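You operate a simulated robot arm through the tools that you are given. There is no shell and no other tool.

Carry out the task below with a simulated robot arm. There is one attempt and no reset: what you move stays moved.

JOB
Shake the filter to green, then let the suction clear the grille.
Fine: shake with the suction off; open the TABLE damper, shut the other two, and switch off at the end.

Only the result counts: the job must be done as asked and must still hold three seconds after the hand-in. Knocking over, shifting, dropping, spilling or breaking anything else fails it.

ROBOT AND FRAMES
A 6-joint arm with a fingered hand, fixed in place. Base frame: the origin is on the floor under the middle of its stand, x ahead of it, y to its left, z up. Readings come in m, rad, newtons and seconds.
With the tool pointing down near the work surface it reaches from about 0.18 to 0.54 m from the base axis. Its first joint turns from -2.897 to 2.897 rad. Payload 3.1 kg.
Tool frame: the origin (TCP) lies between the finger pads and is the grasp point; the fingertips stand 0.022 m ahead of it; z points along the fingers, y is the line along which they close. The gripper opens to 0.132 m; its body begins 0.06 m behind the TCP. The gripper is a hand of 4 fingers: y runs from the thumb to the fingers, the wrist lies at [0, 0, -0.218] in the tool frame.
Orientation is that of the tool frame in the base frame, as a unit quaternion [w, x, y, z]. With the fingers straight down and closing along the base's y, the tool's x points along the base's -x, its y along +y and its z along -z.

CONTROLS
- The arm moves only by the tool drive_tool. Its argument "targets" is a list of rows, each an object of numbers (a shift or turn left out is 0): "tx", "ty", "tz": the shift along the tool's x, y, z in cm; "wx", "wy", "wz": the turn, a rotation vector about the tool's x, y, z in rad. In form: [{"tx": .., "ty": .., "tz": .., "wx": .., "wy": .., "wz": ..}, ...]. A call has 1 to 20 rows; each row shifts and turns the commanded pose from where the row before left it, along the tool's axes as they then stand. Rows are played at 5 a second. More than 0.05 m and 0.15 rad between two rows, and nothing of the call is played. Where a pose cannot be reached the arm comes as near as it can. A force on the tool above 50 N (or 10 N above the force at the start of the call, whichever is more), or a blocked arm, ends the call early, and 0.2 s more pass. In this call time passes only in rows, and 0.2 s behind the last. The reply holds the time, the measured pose of the TCP, the force on the tool along the base axes, the opening and the grip force, in the units named above and with some noise, with the torque about the TCP (base axes, N m) and any sound that the robot's microphone picked up, and new pictures: "views" is both (left out), scene, wrist or none.
- Cameras (640 x 400 px; columns grow to the right, rows downward): "scene" is fixed at [0.2193, -0.6502, 1.4719]; the picture's right is [0.98, -0.20, 0.00], its down [-0.13, -0.64, -0.76] and it looks along [0.15, 0.75, -0.65] (base axes); focal length 371 px, centre (320, 200). "wrist" rides on the gripper at [0.053, -0.053, -0.084] in the tool frame; the picture's right is [0.71, 0.71, 0.00], its down [-0.53, 0.53, -0.67] and it looks along [-0.47, 0.47, 0.74] (tool axes); focal length 247 px, centre (320, 200). There is no depth. A picture from a camera that has moved, and an enlarged one, comes with that camera's place and axes in the base frame and with its lens.
- slide_trunk(by): moves the trunk up (or, below 0, down) by that many m; the arm rides with it, the base frame stays. It gives what a move gives, with no picture.
- finger_targets(finger1, finger2, finger3, thumb_bend): sets how far each is bent, from 0 (flat) to 100 (curled in); at 30 the hand is open as for a grip, at 70 the pads meet at the TCP. One left out holds its place. A second passes; each finger stops where it meets its share of the squeeze, and holds until it gets a number again. It is the only way to open and close the hand. It gives what a move gives, with no picture; readings hold the bend of each and the force on the fingers (four entries, about 0 where the hand has none), thumb and palm.
- close_up(camera, box): a new picture of the part [left, top, right, bottom] of that camera's present view, enlarged. No time passes.
- close_job(): hands the job in; it is judged then, once.

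Places have to be worked out from the pictures, the camera data and where the tool is seen. Open the gripper and draw the arm clear of the work before you hand the job in, unless the task says otherwise.

The tools are called as name(argument=value, ...) on one line, values as JSON. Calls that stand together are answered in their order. drive_tool: Moves the arm, as the interface text tells. Its arguments: {"type":"object","properties":{"targets":{"type":"array"},"views":{"type":"string","enum":["both","scene","wrist","none"]}},"required":["targets"]} The other tools are called the same way: slide_trunk (by) moves the trunk up or down; finger_targets (finger1, finger2, finger3, thumb_bend) moves the fingers one by one; close_up (camera, box) takes an enlarged picture of a part of a camera's view; close_job () hands the job in.

At the start:

```text
time_s: 0.0
position: [0.4225, 0.1782, 1.0101]
tool_rot: [0.0, 0.0, 1.0, 0.0]
contact_force: [0.7, -0.3, 0.6]
torque: [0.0, 0.01, 0.01]
width: 0.1319
gripper_force: 0.1
shape: jaw
bend: [30.0, 30.0, 30.0, 30.0]
finger forces: [0.0, 0.1, 0.1, 0.0, 0.0, 0.0]
trunk travel left (down, up): [-0.175, 0.211]
```

scene: 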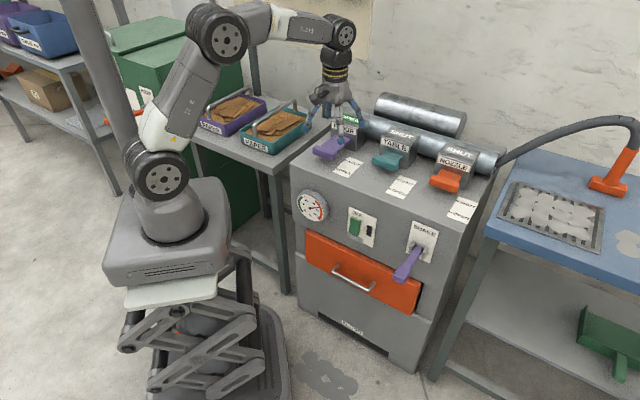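
wrist: 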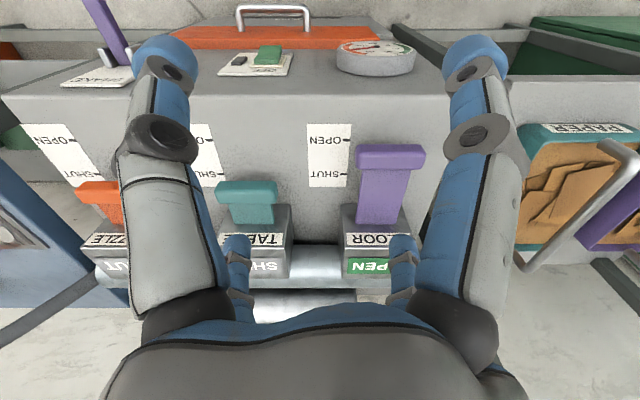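

I start by looking closely at the machine's controls before moving anything.

close_up(camera="scene", box=[280, 90, 520, 240])

close_up(camera="scene", box=[280, 170, 480, 295])

close_up(camera="scene", box=[480, 100, 640, 280])

close_up(camera="wrist", box=[0, 0, 450, 290])

```text
2.67 times, centred on (400, 165) of scene
camera zoom: at [0.2193, -0.6502, 1.4719], right [0.98, -0.2, 0.0], down [-0.13, -0.64, -0.76], along [0.15, 0.75, -0.65], focal length 989 px, centre (107, 293)
```

zoom: 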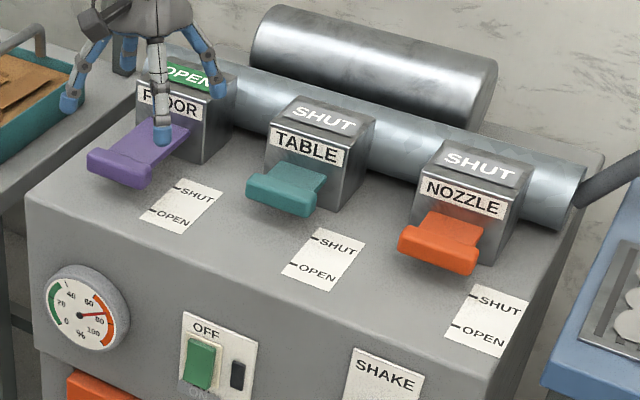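

```text
3.20 times, centred on (380, 232) of scene
camera zoom: at [0.2193, -0.6502, 1.4719], right [0.98, -0.2, 0.0], down [-0.13, -0.64, -0.76], along [0.15, 0.75, -0.65], focal length 1187 px, centre (128, 96)
```

zoom: 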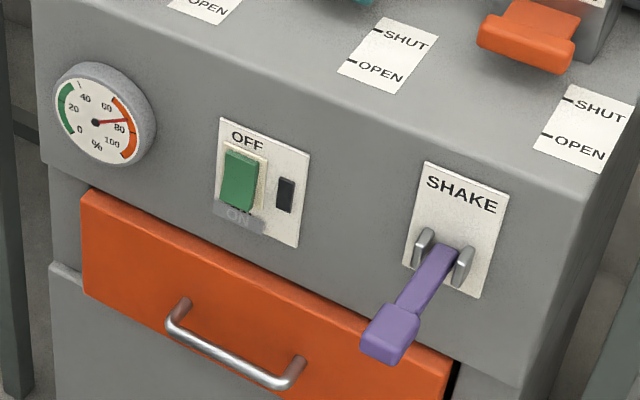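

```text
2.22 times, centred on (560, 190) of scene
camera zoom: at [0.2193, -0.6502, 1.4719], right [0.98, -0.2, 0.0], down [-0.13, -0.64, -0.76], along [0.15, 0.75, -0.65], focal length 824 px, centre (-213, 222)
```

zoom: 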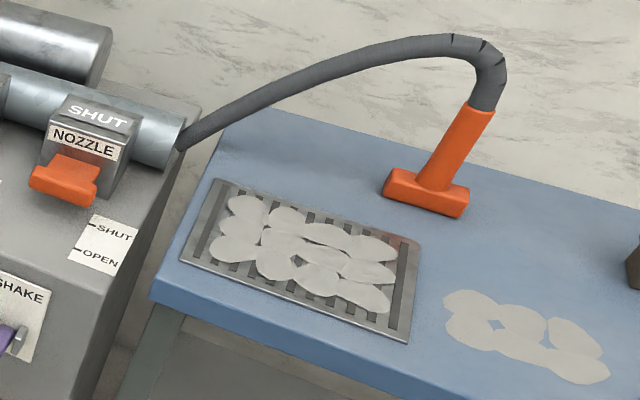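

```text
1.38 times, centred on (225, 145) of wrist
camera zoom: at [0.3687, 0.1252, 1.094], right [-0.71, 0.71, 0.0], down [0.53, 0.53, 0.67], along [0.47, 0.47, -0.74], focal length 341 px, centre (451, 276)
```

zoom: 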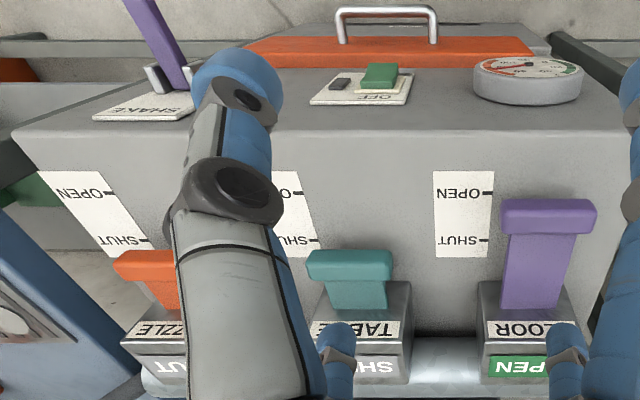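

The picture suggests FLOOR is pulled out (OPEN), TABLE and NOZZLE are in (SHUT), and the gauge is in orange at about 75 %. I zoom in tighter on the switch, shake lever and handles.

close_up(camera="scene", box=[335, 195, 399, 250])

close_up(camera="scene", box=[380, 210, 450, 290])

close_up(camera="scene", box=[310, 110, 420, 180])

close_up(camera="wrist", box=[70, 0, 310, 120])

close_up(camera="scene", box=[290, 185, 340, 230])

```text
7.27 times, centred on (367, 222) of scene
camera zoom: at [0.2193, -0.6502, 1.4719], right [0.98, -0.2, 0.0], down [-0.13, -0.64, -0.76], along [0.15, 0.75, -0.65], focal length 2697 px, centre (-22, 36)
```

zoom: 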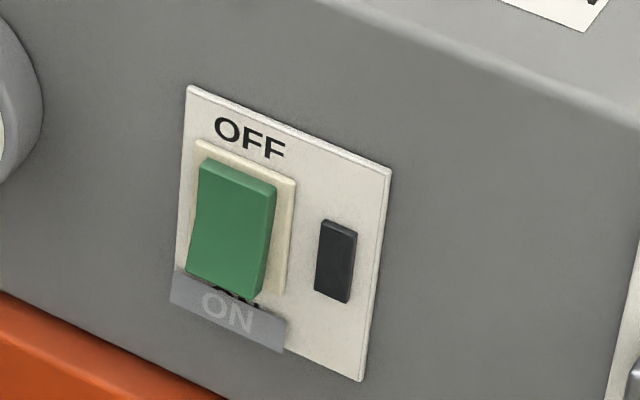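

```text
5.00 times, centred on (415, 250) of scene
camera zoom: at [0.2193, -0.6502, 1.4719], right [0.98, -0.2, 0.0], down [-0.13, -0.64, -0.76], along [0.15, 0.75, -0.65], focal length 1854 px, centre (-155, -50)
```

zoom: 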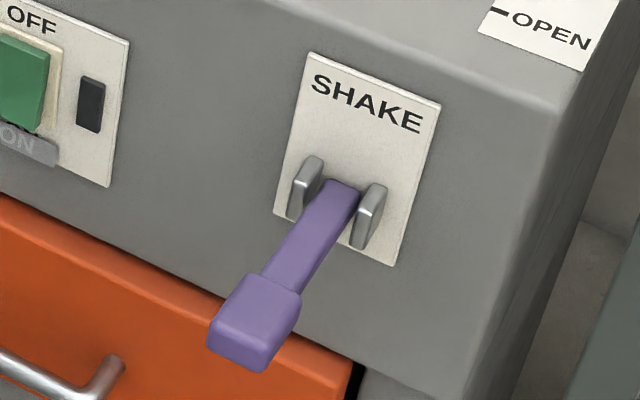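

```text
5.71 times, centred on (365, 145) of scene
camera zoom: at [0.2193, -0.6502, 1.4719], right [0.98, -0.2, 0.0], down [-0.13, -0.64, -0.76], along [0.15, 0.75, -0.65], focal length 2119 px, centre (63, 514)
```

zoom: 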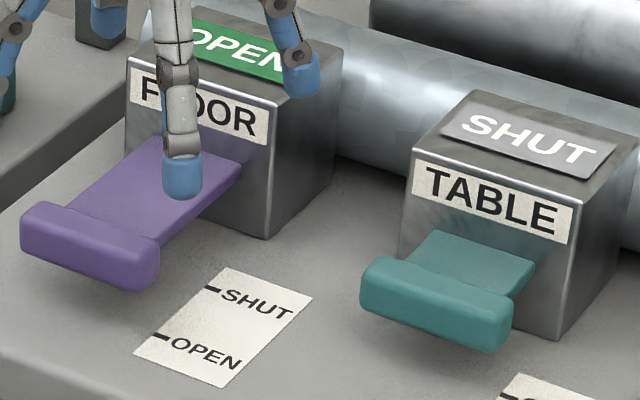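

```text
2.67 times, centred on (190, 60) of wrist
camera zoom: at [0.3687, 0.1252, 1.094], right [-0.71, 0.71, 0.0], down [0.53, 0.53, 0.67], along [0.47, 0.47, -0.74], focal length 659 px, centre (667, 573)
```

zoom: 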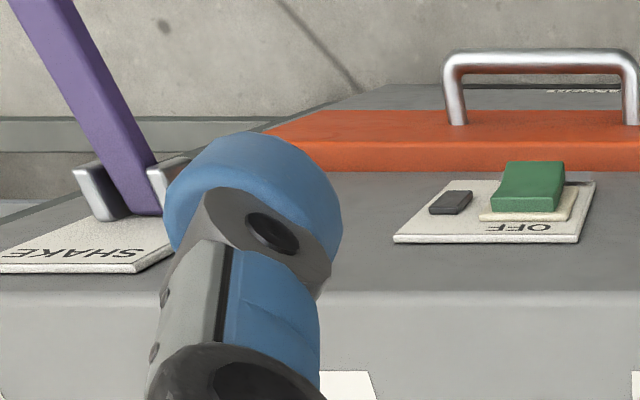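

```text
8.89 times, centred on (315, 208) of scene
camera zoom: at [0.2193, -0.6502, 1.4719], right [0.98, -0.2, 0.0], down [-0.13, -0.64, -0.76], along [0.15, 0.75, -0.65], focal length 3296 px, centre (364, 133)
```

zoom: 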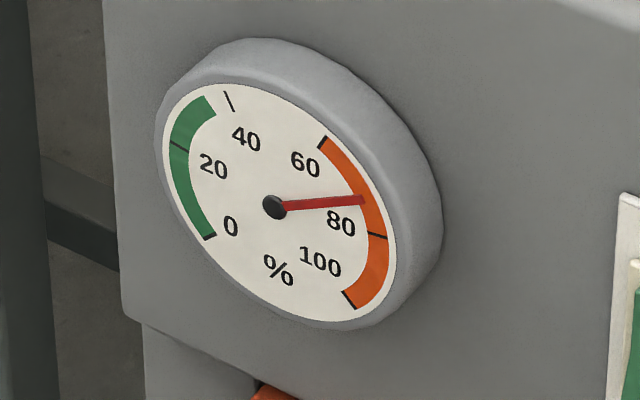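

The rocker's lower (ON) end stands proud, its ON panel and lamp are dark, so suction looks off; the gauge reads about 73 %. The machine front faces the robot at 45°, front plane about 0.45 m from the base axis, shake knob near (0.56, -0.08, 0.68). I turn the hand so it closes along the machine's width, move over toward the lever for a better view, and listen for sound.

drive_tool(targets=[{"wz": -0.1309}, {"wz": -0.1309}, {"wz": -0.1309}, {"wz": -0.1309}, {"wz": -0.1309}, {"wz": -0.1309}, {"tx": 1.8, "ty": -3.3, "tz": 2.0}, {"tx": 1.8, "ty": -3.3, "tz": 2.0}, {"tx": 1.8, "ty": -3.3, "tz": 2.0}, {"tx": 1.8, "ty": -3.3, "tz": 2.0}, {"tx": 1.8, "ty": -3.3, "tz": 2.0}, {"tx": 1.8, "ty": -3.3, "tz": 2.0}, {"tx": 1.8, "ty": -3.0, "tz": 2.0}])

```text
time_s: 2.8
position: [0.4951, -0.0752, 0.867]
tool_rot: [0.0, -0.382, 0.924, 0.0]
contact_force: [0.6, -0.1, 0.4]
torque: [-0.01, 0.02, -0.02]
width: 0.1319
gripper_force: 0.0
shape: jaw
bend: [30.0, 30.0, 30.0, 30.0]
finger forces: [0.0, 0.0, 0.0, 0.0, 0.0, 0.1]
trunk travel left (down, up): [-0.175, 0.211]
camera wrist: at [0.4952, -0.1496, 0.9509], right [-1.0, 0.0, 0.0], down [0.0, 0.74, 0.67], along [0.0, 0.67, -0.74], focal length 247 px, centre (320, 200)
```

scene: 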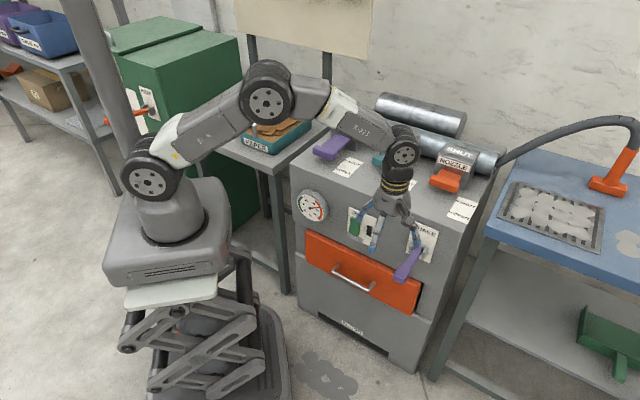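
wrist: 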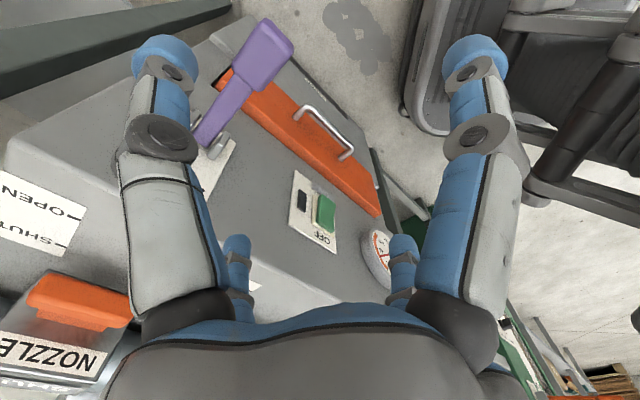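

No sound, so the suction is off. From both cameras the shake knob sits near (0.544, -0.101, 0.711), its pivot near f=0.445 m, z=0.675. Before gripping I need to see how the four digits are arranged, so I zoom on the hand.

close_up(camera="scene", box=[340, 160, 450, 290])

close_up(camera="wrist", box=[100, 0, 540, 340])

```text
3.08 times, centred on (395, 225) of scene
camera zoom: at [0.2193, -0.6502, 1.4719], right [0.98, -0.2, 0.0], down [-0.13, -0.64, -0.76], along [0.15, 0.75, -0.65], focal length 1141 px, centre (89, 123)
```

zoom: 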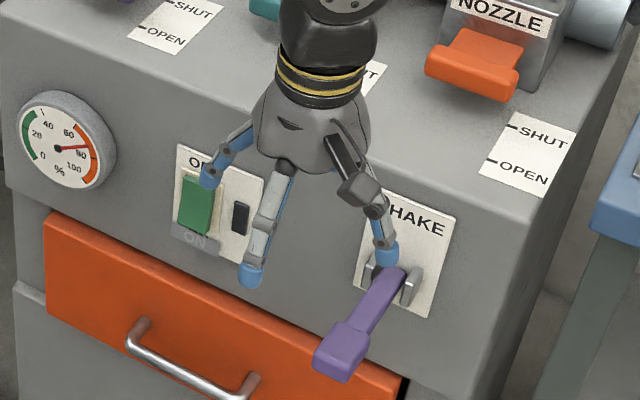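

```text
1.18 times, centred on (320, 170) of wrist
camera zoom: at [0.4952, -0.1496, 0.9509], right [-1.0, 0.0, 0.0], down [0.0, 0.74, 0.67], along [0.0, 0.67, -0.74], focal length 291 px, centre (320, 235)
```

zoom: 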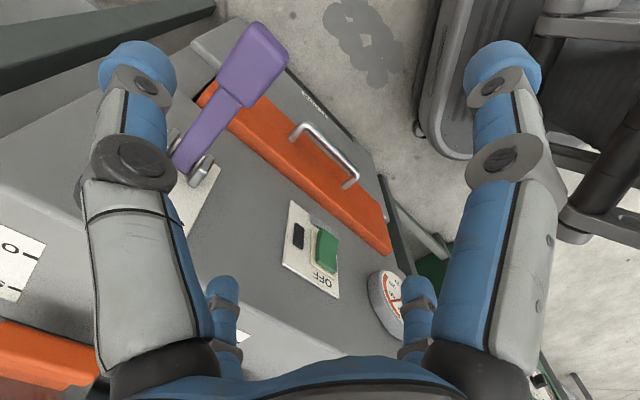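

The four digits form a cross at 90° spacing (thumb at -y, fingers at +y and ±x), so a 45° turn lets them straddle the lever shaft. I turn back to the original yaw and hover above the knob.

drive_tool(targets=[{"wz": 0.1309}, {"wz": 0.1309}, {"wz": 0.1309}, {"wz": 0.1309}, {"wz": 0.1309}, {"wz": 0.1309}, {"tx": -2.4, "ty": -1.3, "tz": 2.0}, {"tx": -2.4, "ty": -1.3, "tz": 2.0}])

```text
time_s: 4.6
position: [0.5443, -0.1013, 0.8285]
tool_rot: [-0.001, 0.002, 1.0, 0.0]
contact_force: [-0.1, 0.3, 0.6]
torque: [-0.04, -0.01, 0.0]
width: 0.132
gripper_force: 0.1
shape: jaw
bend: [30.0, 30.0, 30.0, 30.0]
finger forces: [0.1, 0.0, 0.0, 0.0, 0.0, 0.1]
trunk travel left (down, up): [-0.175, 0.211]
camera wrist: at [0.4911, -0.1533, 0.9125], right [-0.71, 0.71, 0.0], down [0.53, 0.53, 0.67], along [0.47, 0.47, -0.74], focal length 247 px, centre (320, 200)
```

scene: 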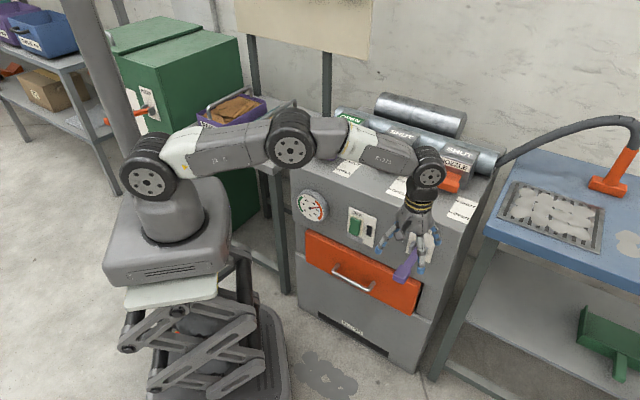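
wrist: 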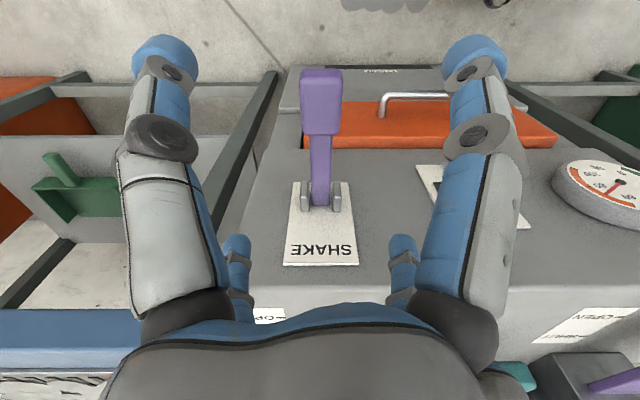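

The lever lies exactly on the camera's vertical midline, so the hand is centred (knob f≈0.31, r≈0.456) and the digits straddle the shaft. I descend until the TCP is at the knob's height.

drive_tool(targets=[{"tz": 3.0}, {"tz": 3.0}, {"tz": 3.0}, {"tz": 2.3}])

```text
time_s: 5.6
position: [0.5417, -0.0979, 0.7178]
tool_rot: [0.001, 0.0, 1.0, 0.0]
contact_force: [0.8, -0.2, -0.5]
torque: [0.01, -0.02, 0.0]
width: 0.1318
gripper_force: 0.0
shape: jaw
bend: [30.0, 30.0, 30.0, 30.0]
finger forces: [0.0, 0.0, 0.1, 0.0, 0.0, 0.1]
trunk travel left (down, up): [-0.175, 0.211]
camera wrist: at [0.4891, -0.1502, 0.8016], right [-0.71, 0.71, 0.0], down [0.53, 0.53, 0.67], along [0.47, 0.47, -0.74], focal length 247 px, centre (320, 200)
```

scene: 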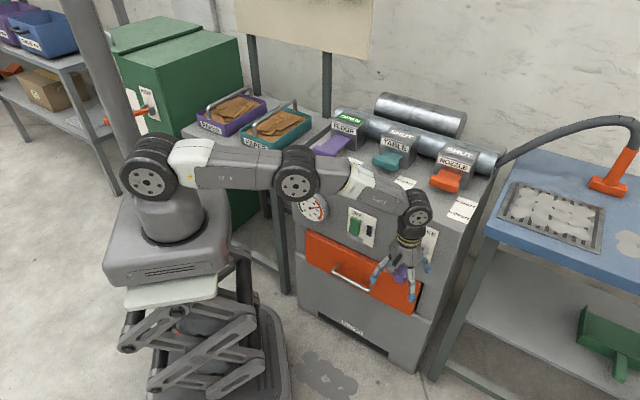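
wrist: 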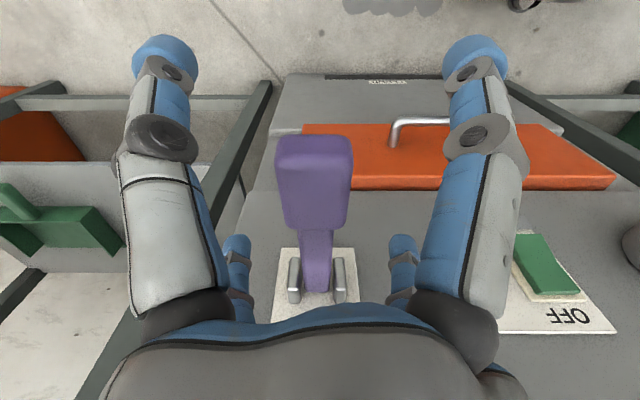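

The knob sits between the digits at the TCP. I close all four digits on it.

finger_targets(finger1=70, finger2=70, finger3=70, thumb_bend=70)

close_up(camera="wrist", box=[100, 50, 540, 325])

close_up(camera="scene", box=[350, 180, 460, 310])

```text
time_s: 6.6
position: [0.5426, -0.0986, 0.7175]
tool_rot: [0.0, 0.0, 1.0, 0.0]
contact_force: [3.5, -6.8, -1.9]
torque: [-0.09, -0.12, 0.15]
width: 0.0263
gripper_force: 21.1
shape: fingers
bend: [58.0, 58.0, 55.0, 56.0]
finger forces: [9.1, 8.8, 8.2, 0.0, 17.3, 0.0]
trunk travel left (down, up): [-0.175, 0.211]
```

```text
1.45 times, centred on (320, 188) of wrist
camera zoom: at [0.4895, -0.1511, 0.8016], right [-0.71, 0.71, 0.0], down [0.53, 0.53, 0.67], along [0.47, 0.47, -0.74], focal length 359 px, centre (320, 218)
```

zoom: 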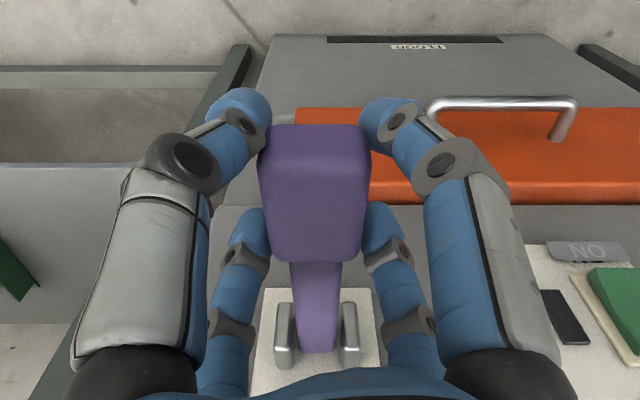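

```text
3.08 times, centred on (405, 245) of scene
camera zoom: at [0.2193, -0.6502, 1.4719], right [0.98, -0.2, 0.0], down [-0.13, -0.64, -0.76], along [0.15, 0.75, -0.65], focal length 1141 px, centre (58, 62)
```

zoom: 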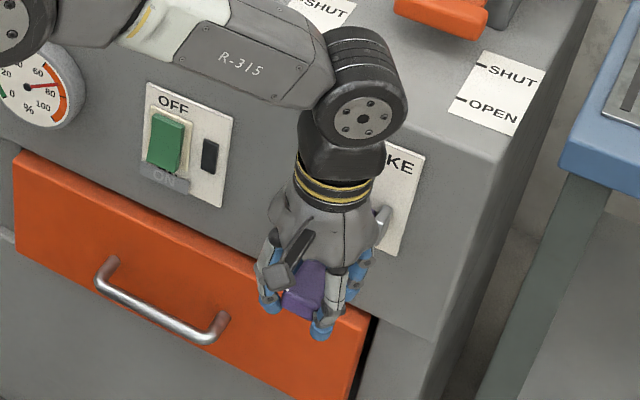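

All four digits hold the knob (17 N on thumb, small net force). I now swing it down along its arc about the pivot by 0.3 rad, watching force and gauge.

drive_tool(targets=[{"tx": 0.25, "ty": -0.25, "tz": 1.33, "wx": -0.0707, "wy": -0.0707}, {"tx": 0.25, "ty": -0.25, "tz": 1.33, "wx": -0.0707, "wy": -0.0707}, {"tx": 0.25, "ty": -0.25, "tz": 1.33, "wx": -0.0707, "wy": -0.0707}])

close_up(camera="scene", box=[285, 180, 445, 310])

```text
time_s: 7.4
position: [0.5386, -0.1009, 0.6774]
tool_rot: [0.108, 0.0, 0.989, 0.105]
contact_force: [16.3, 2.1, 7.7]
torque: [0.16, -0.52, 0.18]
width: 0.0256
gripper_force: 25.5
shape: fingers
bend: [59.0, 58.0, 55.0, 57.0]
finger forces: [13.0, 8.1, 8.0, 0.1, 22.8, 0.0]
trunk travel left (down, up): [-0.175, 0.211]
camera wrist: at [0.4713, -0.1689, 0.7354], right [-0.71, 0.71, 0.0], down [0.36, 0.36, 0.86], along [0.61, 0.61, -0.51], focal length 247 px, centre (320, 200)
```

scene: 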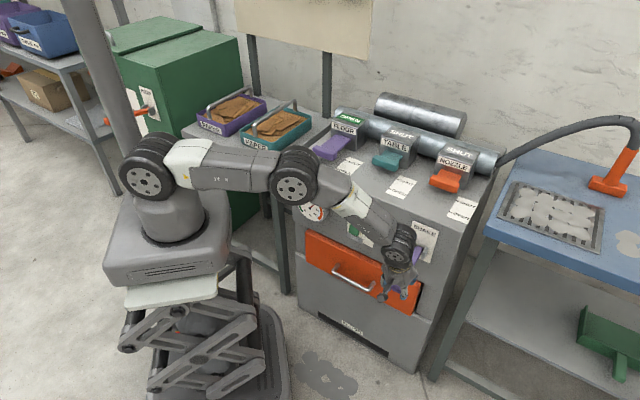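
wrist: 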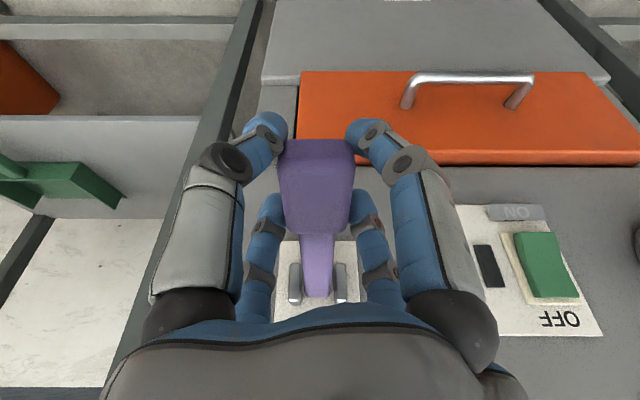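

```text
3.08 times, centred on (365, 245) of scene
camera zoom: at [0.2193, -0.6502, 1.4719], right [0.98, -0.2, 0.0], down [-0.13, -0.64, -0.76], along [0.15, 0.75, -0.65], focal length 1141 px, centre (182, 62)
```

zoom: 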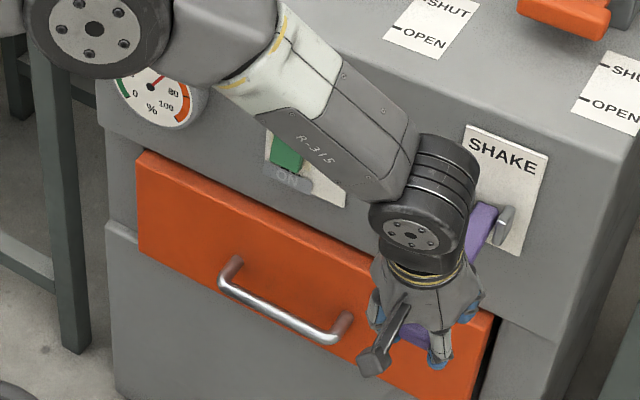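

The lever follows easily with modest force. I keep going down in smaller steps to find the end stop.

drive_tool(targets=[{"tx": 0.25, "ty": -0.25, "tz": 1.33, "wx": -0.0707, "wy": -0.0707}, {"tx": 0.25, "ty": -0.25, "tz": 1.33, "wx": -0.0707, "wy": -0.0707}])

close_up(camera="scene", box=[285, 180, 445, 310])

```text
time_s: 8.0
position: [0.5406, -0.0999, 0.653]
tool_rot: [0.177, 0.0, 0.968, 0.176]
contact_force: [21.2, 10.6, 17.6]
torque: [0.33, -0.56, -0.11]
width: 0.0239
gripper_force: 28.1
shape: fingers
bend: [60.0, 58.0, 55.0, 57.0]
finger forces: [20.3, 6.7, 8.4, 0.1, 20.9, 0.0]
trunk travel left (down, up): [-0.175, 0.211]
camera wrist: at [0.466, -0.1742, 0.6896], right [-0.71, 0.71, 0.0], down [0.23, 0.23, 0.94], along [0.67, 0.67, -0.33], focal length 247 px, centre (320, 200)
```

scene: 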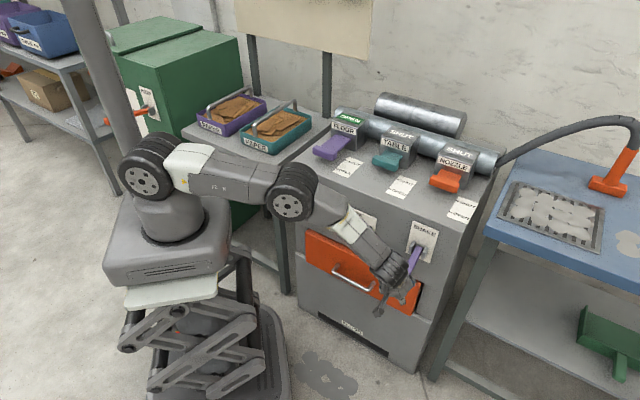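
wrist: 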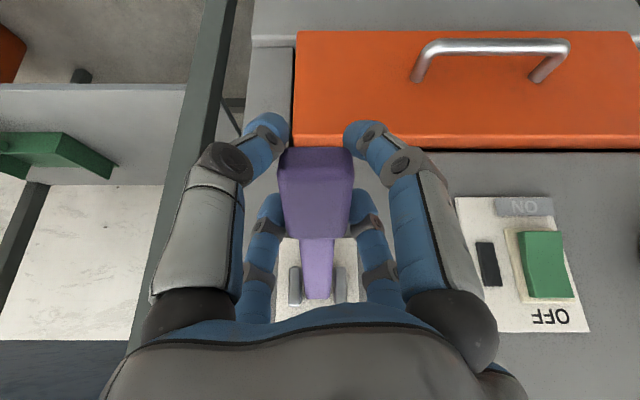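

```text
3.08 times, centred on (365, 245) of scene
camera zoom: at [0.2193, -0.6502, 1.4719], right [0.98, -0.2, 0.0], down [-0.13, -0.64, -0.76], along [0.15, 0.75, -0.65], focal length 1141 px, centre (182, 62)
```

zoom: 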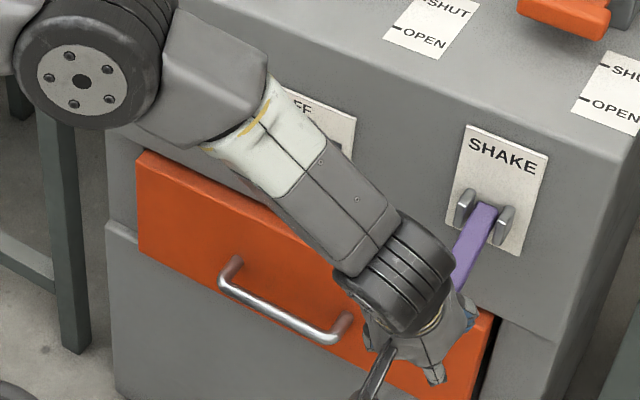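

Resistance rises slowly (about 17 N up, 22 N toward the machine), so the true pivot is slightly higher than I assumed. I go two more steps down with a corrected arc.

drive_tool(targets=[{"tx": 0.0, "ty": 0.0, "tz": 1.32, "wx": -0.0707, "wy": -0.0707}, {"tx": 0.0, "ty": 0.0, "tz": 1.32, "wx": -0.0707, "wy": -0.0707}], views="wrist")

```text
time_s: 8.6
position: [0.5459, -0.0934, 0.6271]
tool_rot: [0.242, 0.001, 0.939, 0.243]
contact_force: [-7.5, -12.2, 1.9]
torque: [0.62, -0.35, -0.04]
width: 0.0001
gripper_force: 6.1
shape: fingers
bend: [69.0, 69.0, 66.0, 69.0]
finger forces: [0.0, 0.0, 5.1, 0.0, 0.0, 7.2]
trunk travel left (down, up): [-0.175, 0.211]
camera wrist: at [0.4672, -0.1716, 0.642], right [-0.71, 0.71, 0.0], down [0.1, 0.1, 0.99], along [0.7, 0.7, -0.14], focal length 247 px, centre (320, 200)
```

wrist: 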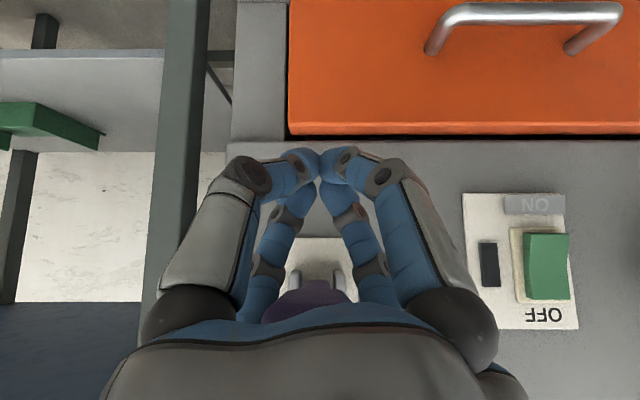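

The knob slipped up toward the palm and the fingertips closed beneath it, so the lever is now caged between palm and fingers. I check the lever and gauge.

close_up(camera="scene", box=[285, 180, 445, 310])

close_up(camera="wrist", box=[150, 100, 500, 340])

```text
3.08 times, centred on (365, 245) of scene
camera zoom: at [0.2193, -0.6502, 1.4719], right [0.98, -0.2, 0.0], down [-0.13, -0.64, -0.76], along [0.15, 0.75, -0.65], focal length 1141 px, centre (182, 62)
```

zoom: 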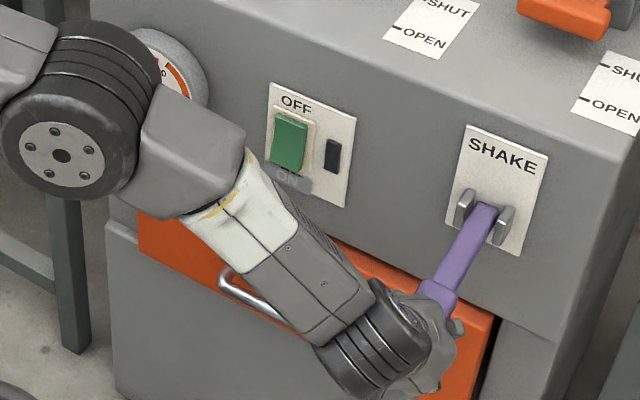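

```text
1.67 times, centred on (325, 220) of wrist
camera zoom: at [0.4672, -0.1716, 0.642], right [-0.71, 0.71, 0.0], down [0.1, 0.1, 0.99], along [0.7, 0.7, -0.14], focal length 412 px, centre (312, 167)
```

zoom: 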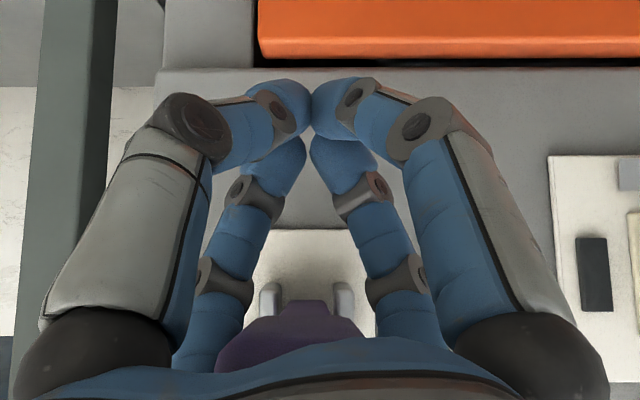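

The lever is now down against the palm with fingertips under the knob. I swing back up along the arc, five steps, and check force and gauge.

drive_tool(targets=[{"tx": -0.35, "ty": 0.35, "tz": -1.29, "wx": 0.0707, "wy": 0.0707}, {"tx": -0.35, "ty": 0.35, "tz": -1.29, "wx": 0.0707, "wy": 0.0707}, {"tx": -0.35, "ty": 0.35, "tz": -1.29, "wx": 0.0707, "wy": 0.0707}, {"tx": -0.35, "ty": 0.35, "tz": -1.29, "wx": 0.0707, "wy": 0.0707}, {"tx": -0.35, "ty": 0.35, "tz": -1.29, "wx": 0.0707, "wy": 0.0707}])

close_up(camera="scene", box=[285, 180, 445, 310])

```text
time_s: 9.8
position: [0.5418, -0.0977, 0.6865]
tool_rot: [0.061, 0.001, 0.996, 0.072]
contact_force: [0.8, -14.0, -45.7]
torque: [0.34, 0.56, -0.18]
width: 0.0005
gripper_force: 21.5
shape: fingers
bend: [69.0, 67.0, 61.0, 66.0]
finger forces: [0.2, 10.1, 18.8, 0.0, 13.3, 0.1]
trunk travel left (down, up): [-0.175, 0.211]
camera wrist: at [0.4786, -0.162, 0.7552], right [-0.71, 0.71, 0.01], down [0.44, 0.42, 0.8], along [0.56, 0.57, -0.6], focal length 247 px, centre (320, 200)
```

scene: 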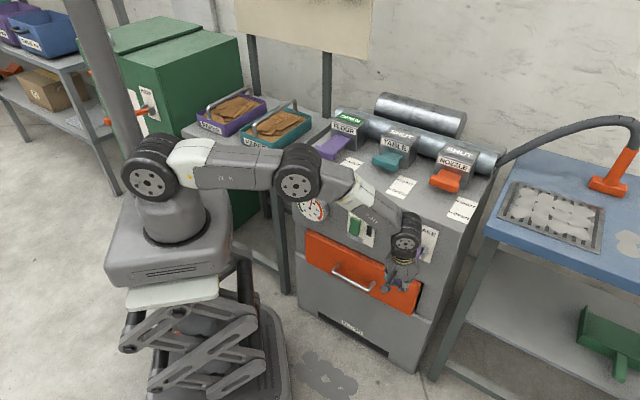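
wrist: 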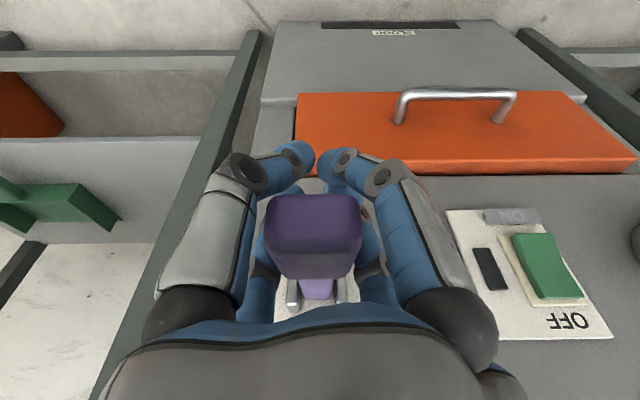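

```text
3.08 times, centred on (365, 245) of scene
camera zoom: at [0.2193, -0.6502, 1.4719], right [0.98, -0.2, 0.0], down [-0.13, -0.64, -0.76], along [0.15, 0.75, -0.65], focal length 1141 px, centre (182, 62)
```

zoom: 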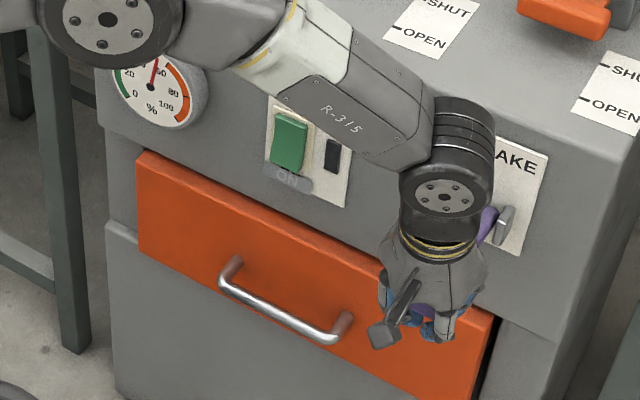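

One stroke moved the needle down; it now reads near the middle, and the lever is at its upper stop (46 N). I read the gauge closely.

close_up(camera="scene", box=[290, 185, 340, 230])

drive_tool(targets=[{"tx": 0.0, "ty": 0.0, "tz": 1.2, "wx": -0.0707, "wy": -0.0707}], views="none")

```text
8.89 times, centred on (315, 208) of scene
camera zoom: at [0.2193, -0.6502, 1.4719], right [0.98, -0.2, 0.0], down [-0.13, -0.64, -0.76], along [0.15, 0.75, -0.65], focal length 3296 px, centre (364, 133)
```

zoom: 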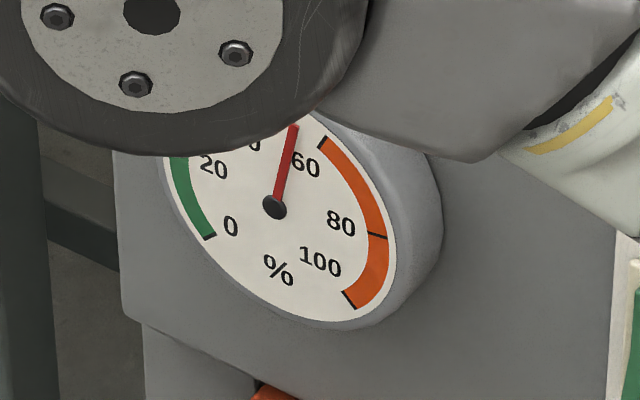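

```text
time_s: 10.2
position: [0.5439, -0.0957, 0.6838]
tool_rot: [0.104, -0.001, 0.989, 0.106]
contact_force: [-15.1, -10.6, -13.8]
torque: [-0.02, 0.21, 0.08]
width: 0.0
gripper_force: 18.3
shape: fingers
bend: [69.0, 66.0, 62.0, 69.0]
finger forces: [0.0, 18.9, 17.2, 0.0, 0.2, 0.0]
trunk travel left (down, up): [-0.175, 0.211]
```

The gauge reads about 52 %. I do another full stroke: down four steps to the stop, then back up.

drive_tool(targets=[{"tx": 0.1, "ty": -0.1, "tz": 1.33, "wx": -0.0707, "wy": -0.0707}, {"tx": 0.1, "ty": -0.1, "tz": 1.33, "wx": -0.0707, "wy": -0.0707}, {"tx": 0.1, "ty": -0.1, "tz": 1.33, "wx": -0.0707, "wy": -0.0707}, {"tx": 0.1, "ty": -0.1, "tz": 1.33, "wx": -0.0707, "wy": -0.0707}], views="wrist")

close_up(camera="scene", box=[285, 180, 445, 310])

```text
time_s: 11.2
position: [0.5568, -0.0852, 0.633]
tool_rot: [0.245, 0.0, 0.939, 0.243]
contact_force: [-11.9, -17.6, -2.5]
torque: [0.31, -0.18, -0.14]
width: 0.0003
gripper_force: 13.7
shape: fingers
bend: [69.0, 66.0, 63.0, 69.0]
finger forces: [0.1, 12.3, 15.2, 0.0, 0.6, 0.0]
trunk travel left (down, up): [-0.175, 0.211]
camera wrist: at [0.4782, -0.1631, 0.6484], right [-0.71, 0.71, 0.0], down [0.1, 0.1, 0.99], along [0.7, 0.7, -0.14], focal length 247 px, centre (320, 200)
```

wrist: 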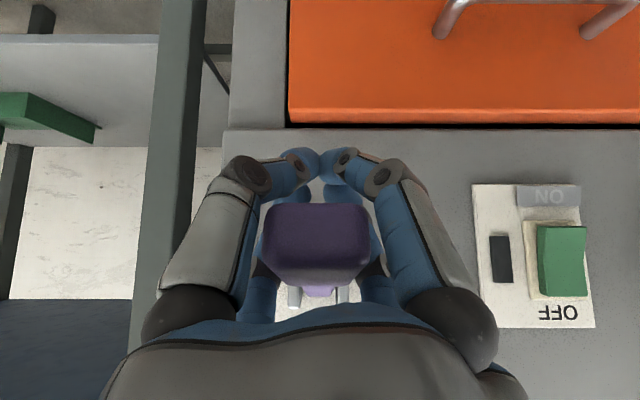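

```text
3.08 times, centred on (365, 245) of scene
camera zoom: at [0.2193, -0.6502, 1.4719], right [0.98, -0.2, 0.0], down [-0.13, -0.64, -0.76], along [0.15, 0.75, -0.65], focal length 1141 px, centre (182, 62)
```

zoom: 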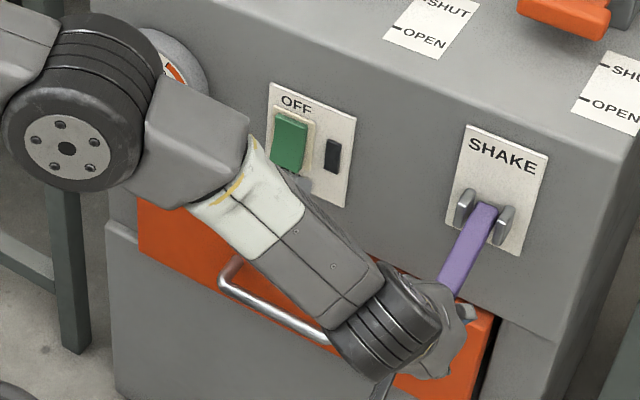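

The lever went down with the hand. I push straight down another 2 cm to be sure it reaches the lower stop, easing slightly toward the robot.

drive_tool(targets=[{"tx": 0.6, "ty": -0.6, "tz": 0.6}, {"tx": 0.6, "ty": -0.6, "tz": 0.6}], views="wrist")

close_up(camera="scene", box=[285, 180, 445, 310])

```text
time_s: 11.8
position: [0.5531, -0.0858, 0.6135]
tool_rot: [0.243, 0.0, 0.939, 0.243]
contact_force: [7.5, -1.0, 4.6]
torque: [-0.06, 0.37, 0.14]
width: 0.0
gripper_force: 3.0
shape: fingers
bend: [69.0, 69.0, 65.0, 69.0]
finger forces: [0.0, 0.0, 5.5, 0.1, 0.1, 1.5]
trunk travel left (down, up): [-0.175, 0.211]
camera wrist: at [0.4751, -0.1642, 0.6294], right [-0.71, 0.71, 0.0], down [0.1, 0.1, 0.99], along [0.7, 0.7, -0.14], focal length 247 px, centre (320, 200)
```

wrist: 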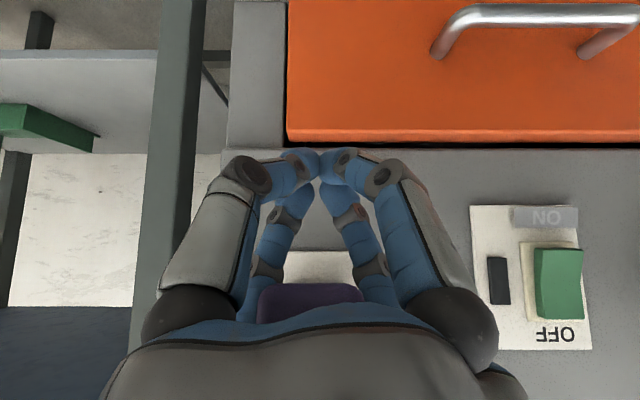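

```text
3.08 times, centred on (365, 245) of scene
camera zoom: at [0.2193, -0.6502, 1.4719], right [0.98, -0.2, 0.0], down [-0.13, -0.64, -0.76], along [0.15, 0.75, -0.65], focal length 1141 px, centre (182, 62)
```

zoom: 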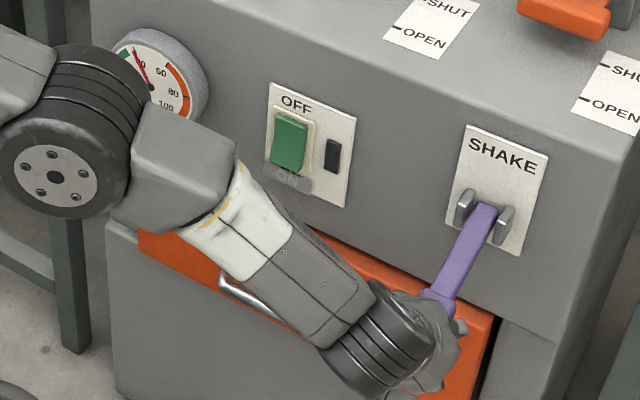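

close_up(camera="scene", box=[290, 185, 340, 230])

```text
8.89 times, centred on (315, 208) of scene
camera zoom: at [0.2193, -0.6502, 1.4719], right [0.98, -0.2, 0.0], down [-0.13, -0.64, -0.76], along [0.15, 0.75, -0.65], focal length 3296 px, centre (364, 133)
```

zoom: 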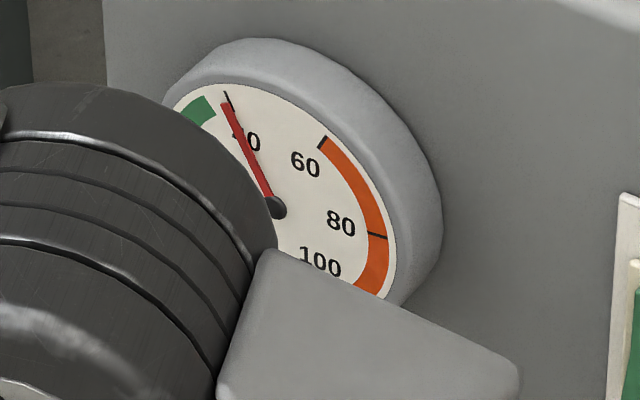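

The needle is now at about 40 %; each half-stroke takes off roughly 10–12 %. I swing up again.

drive_tool(targets=[{"tx": -0.35, "ty": 0.35, "tz": -1.29, "wx": 0.0707, "wy": 0.0707}, {"tx": -0.35, "ty": 0.35, "tz": -1.29, "wx": 0.0707, "wy": 0.0707}, {"tx": -0.35, "ty": 0.35, "tz": -1.29, "wx": 0.0707, "wy": 0.0707}, {"tx": -0.35, "ty": 0.35, "tz": -1.29, "wx": 0.0707, "wy": 0.0707}, {"tx": -0.35, "ty": 0.35, "tz": -1.29, "wx": 0.0707, "wy": 0.0707}, {"tx": -0.2, "ty": 0.2, "tz": -1.0}], views="wrist")

close_up(camera="scene", box=[285, 180, 445, 310])

close_up(camera="scene", box=[290, 185, 340, 230])

```text
time_s: 13.2
position: [0.5471, -0.0944, 0.6856]
tool_rot: [0.064, 0.001, 0.995, 0.071]
contact_force: [-3.7, -4.4, -35.8]
torque: [0.04, 0.21, 0.16]
width: 0.0
gripper_force: 16.5
shape: fingers
bend: [69.0, 66.0, 62.0, 67.0]
finger forces: [1.1, 13.9, 10.2, 0.1, 8.3, 0.0]
trunk travel left (down, up): [-0.175, 0.211]
camera wrist: at [0.484, -0.1581, 0.7536], right [-0.71, 0.71, 0.01], down [0.43, 0.42, 0.8], along [0.56, 0.57, -0.6], focal length 247 px, centre (320, 200)
```

wrist: 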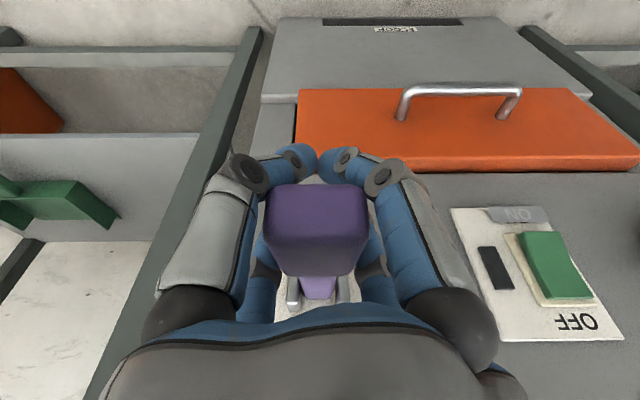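

```text
3.08 times, centred on (365, 245) of scene
camera zoom: at [0.2193, -0.6502, 1.4719], right [0.98, -0.2, 0.0], down [-0.13, -0.64, -0.76], along [0.15, 0.75, -0.65], focal length 1141 px, centre (182, 62)
```

zoom: 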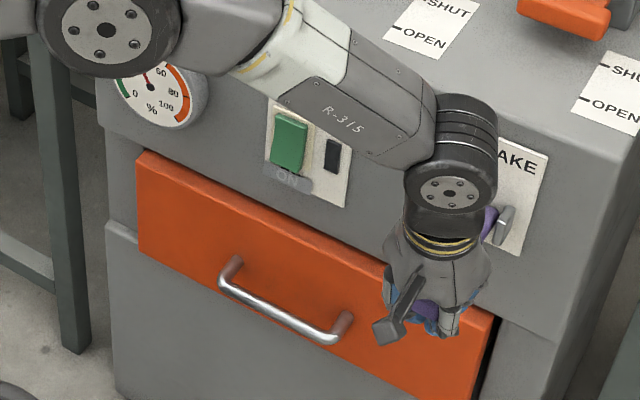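

```text
8.89 times, centred on (315, 208) of scene
camera zoom: at [0.2193, -0.6502, 1.4719], right [0.98, -0.2, 0.0], down [-0.13, -0.64, -0.76], along [0.15, 0.75, -0.65], focal length 3296 px, centre (364, 133)
```

zoom: 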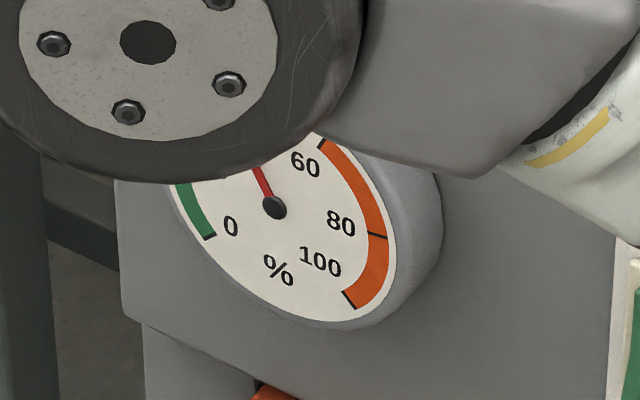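

The up stroke didn't change the reading, so the down strokes count. I do a complete down-and-up cycle in one call.

drive_tool(targets=[{"tx": 0.1, "ty": -0.1, "tz": 1.3, "wx": -0.0707, "wy": -0.0707}, {"tx": 0.1, "ty": -0.1, "tz": 1.33, "wx": -0.0707, "wy": -0.0707}, {"tx": 0.1, "ty": -0.1, "tz": 1.33, "wx": -0.0707, "wy": -0.0707}, {"tx": 0.2, "ty": -0.2, "tz": 1.33, "wx": -0.0707, "wy": -0.0707}, {"tx": 0.3, "ty": -0.3, "tz": 1.33, "wx": -0.0707, "wy": -0.0707}, {"tx": 0.7, "ty": -0.7, "tz": 0.6}, {"tx": 0.6, "ty": -0.6, "tz": 0.6}], views="wrist")

close_up(camera="scene", box=[290, 185, 340, 230])

```text
time_s: 14.8
position: [0.5542, -0.0859, 0.6069]
tool_rot: [0.245, 0.001, 0.939, 0.241]
contact_force: [7.3, -1.0, 6.7]
torque: [0.0, 0.43, 0.19]
width: 0.0
gripper_force: 3.6
shape: fingers
bend: [69.0, 69.0, 65.0, 69.0]
finger forces: [0.0, 0.1, 6.3, 0.0, 0.0, 1.3]
trunk travel left (down, up): [-0.175, 0.211]
camera wrist: at [0.476, -0.1639, 0.6221], right [-0.71, 0.71, 0.0], down [0.1, 0.1, 0.99], along [0.7, 0.7, -0.14], focal length 247 px, centre (320, 200)
```

wrist: 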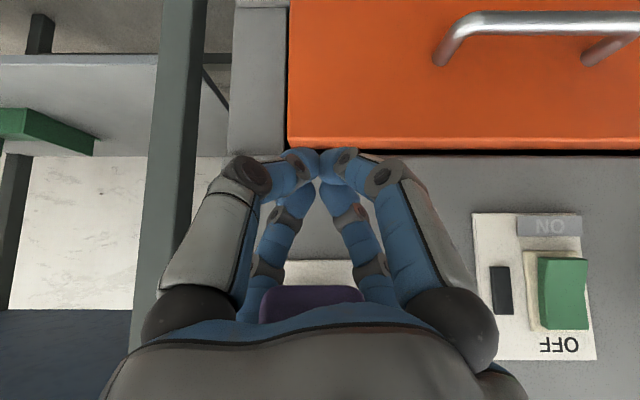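

```text
8.89 times, centred on (315, 208) of scene
camera zoom: at [0.2193, -0.6502, 1.4719], right [0.98, -0.2, 0.0], down [-0.13, -0.64, -0.76], along [0.15, 0.75, -0.65], focal length 3296 px, centre (364, 133)
```

zoom: 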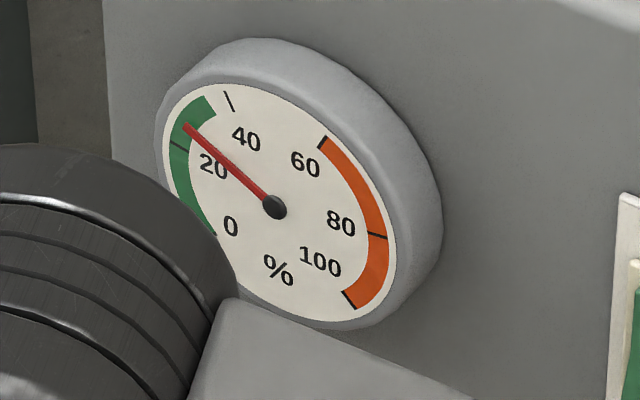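

The needle is in the green at about 25 %. I add one more up-down cycle for margin, since suction may load the filter again.

drive_tool(targets=[{"tx": -0.35, "ty": 0.35, "tz": -1.29, "wx": 0.0707, "wy": 0.0707}, {"tx": -0.35, "ty": 0.35, "tz": -1.29, "wx": 0.0707, "wy": 0.0707}, {"tx": -0.35, "ty": 0.35, "tz": -1.29, "wx": 0.0707, "wy": 0.0707}, {"tx": -0.35, "ty": 0.35, "tz": -1.29, "wx": 0.0707, "wy": 0.0707}, {"tx": -0.35, "ty": 0.35, "tz": -1.29, "wx": 0.0707, "wy": 0.0707}, {"tx": -0.2, "ty": 0.2, "tz": -1.2}], views="wrist")

drive_tool(targets=[{"tx": 0.1, "ty": -0.1, "tz": 1.3, "wx": -0.0707, "wy": -0.0707}, {"tx": 0.1, "ty": -0.1, "tz": 1.33, "wx": -0.0707, "wy": -0.0707}, {"tx": 0.1, "ty": -0.1, "tz": 1.33, "wx": -0.0707, "wy": -0.0707}, {"tx": 0.2, "ty": -0.2, "tz": 1.33, "wx": -0.0707, "wy": -0.0707}, {"tx": 0.3, "ty": -0.3, "tz": 1.33, "wx": -0.0707, "wy": -0.0707}, {"tx": 0.7, "ty": -0.7, "tz": 0.6}, {"tx": 0.6, "ty": -0.6, "tz": 0.6}], views="wrist")

close_up(camera="scene", box=[285, 180, 445, 310])

```text
time_s: 16.2
position: [0.5476, -0.0932, 0.6803]
tool_rot: [0.066, 0.0, 0.995, 0.071]
contact_force: [4.7, -1.7, -18.1]
torque: [0.05, 0.31, 0.1]
width: 0.0
gripper_force: 8.9
shape: fingers
bend: [69.0, 67.0, 62.0, 68.0]
finger forces: [0.1, 5.9, 7.8, 0.1, 4.1, 0.0]
trunk travel left (down, up): [-0.175, 0.211]
camera wrist: at [0.4838, -0.1567, 0.749], right [-0.71, 0.71, 0.01], down [0.43, 0.42, 0.8], along [0.56, 0.57, -0.6], focal length 247 px, centre (320, 200)
```

wrist: 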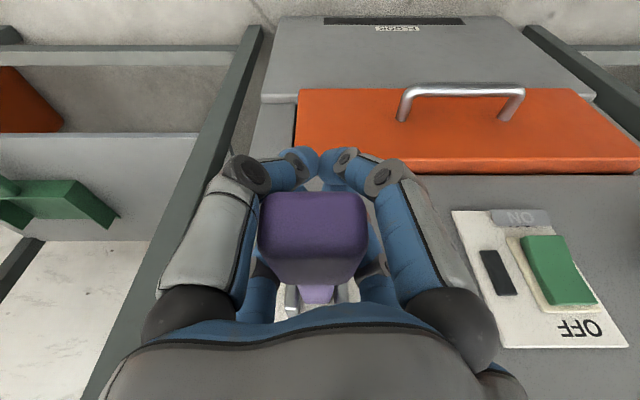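

```text
time_s: 17.8
position: [0.5521, -0.0874, 0.6023]
tool_rot: [0.244, 0.0, 0.939, 0.242]
contact_force: [11.0, -2.6, 6.0]
torque: [0.01, 0.64, 0.27]
width: 0.0003
gripper_force: 4.7
shape: fingers
bend: [69.0, 69.0, 65.0, 69.0]
finger forces: [0.0, 0.1, 10.0, 0.1, 0.1, 0.6]
out of reach, approached as far as the arm can: row 7
trunk travel left (down, up): [-0.175, 0.211]
camera wrist: at [0.4731, -0.1663, 0.617], right [-0.71, 0.71, 0.0], down [0.1, 0.1, 0.99], along [0.7, 0.7, -0.14], focal length 247 px, centre (320, 200)
```

wrist: 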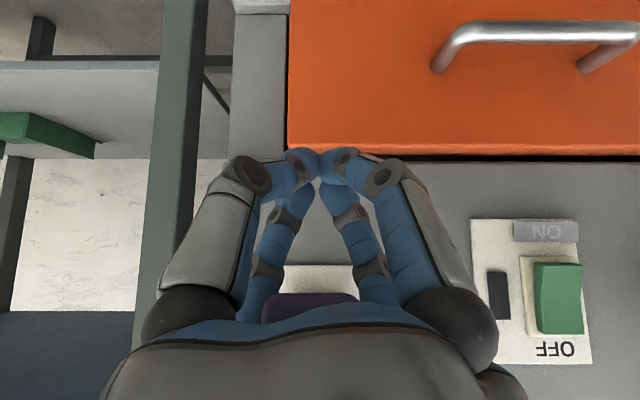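

```text
3.08 times, centred on (365, 245) of scene
camera zoom: at [0.2193, -0.6502, 1.4719], right [0.98, -0.2, 0.0], down [-0.13, -0.64, -0.76], along [0.15, 0.75, -0.65], focal length 1141 px, centre (182, 62)
```

zoom: 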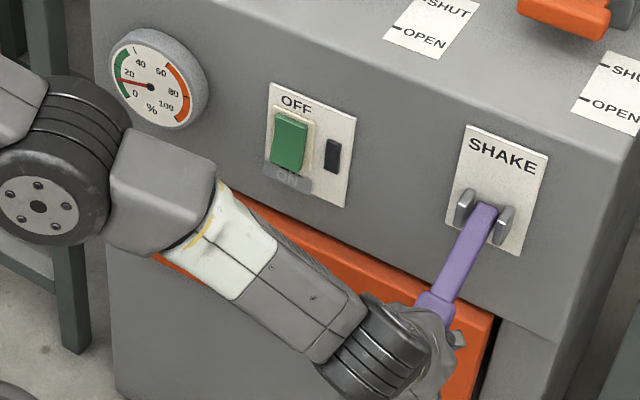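

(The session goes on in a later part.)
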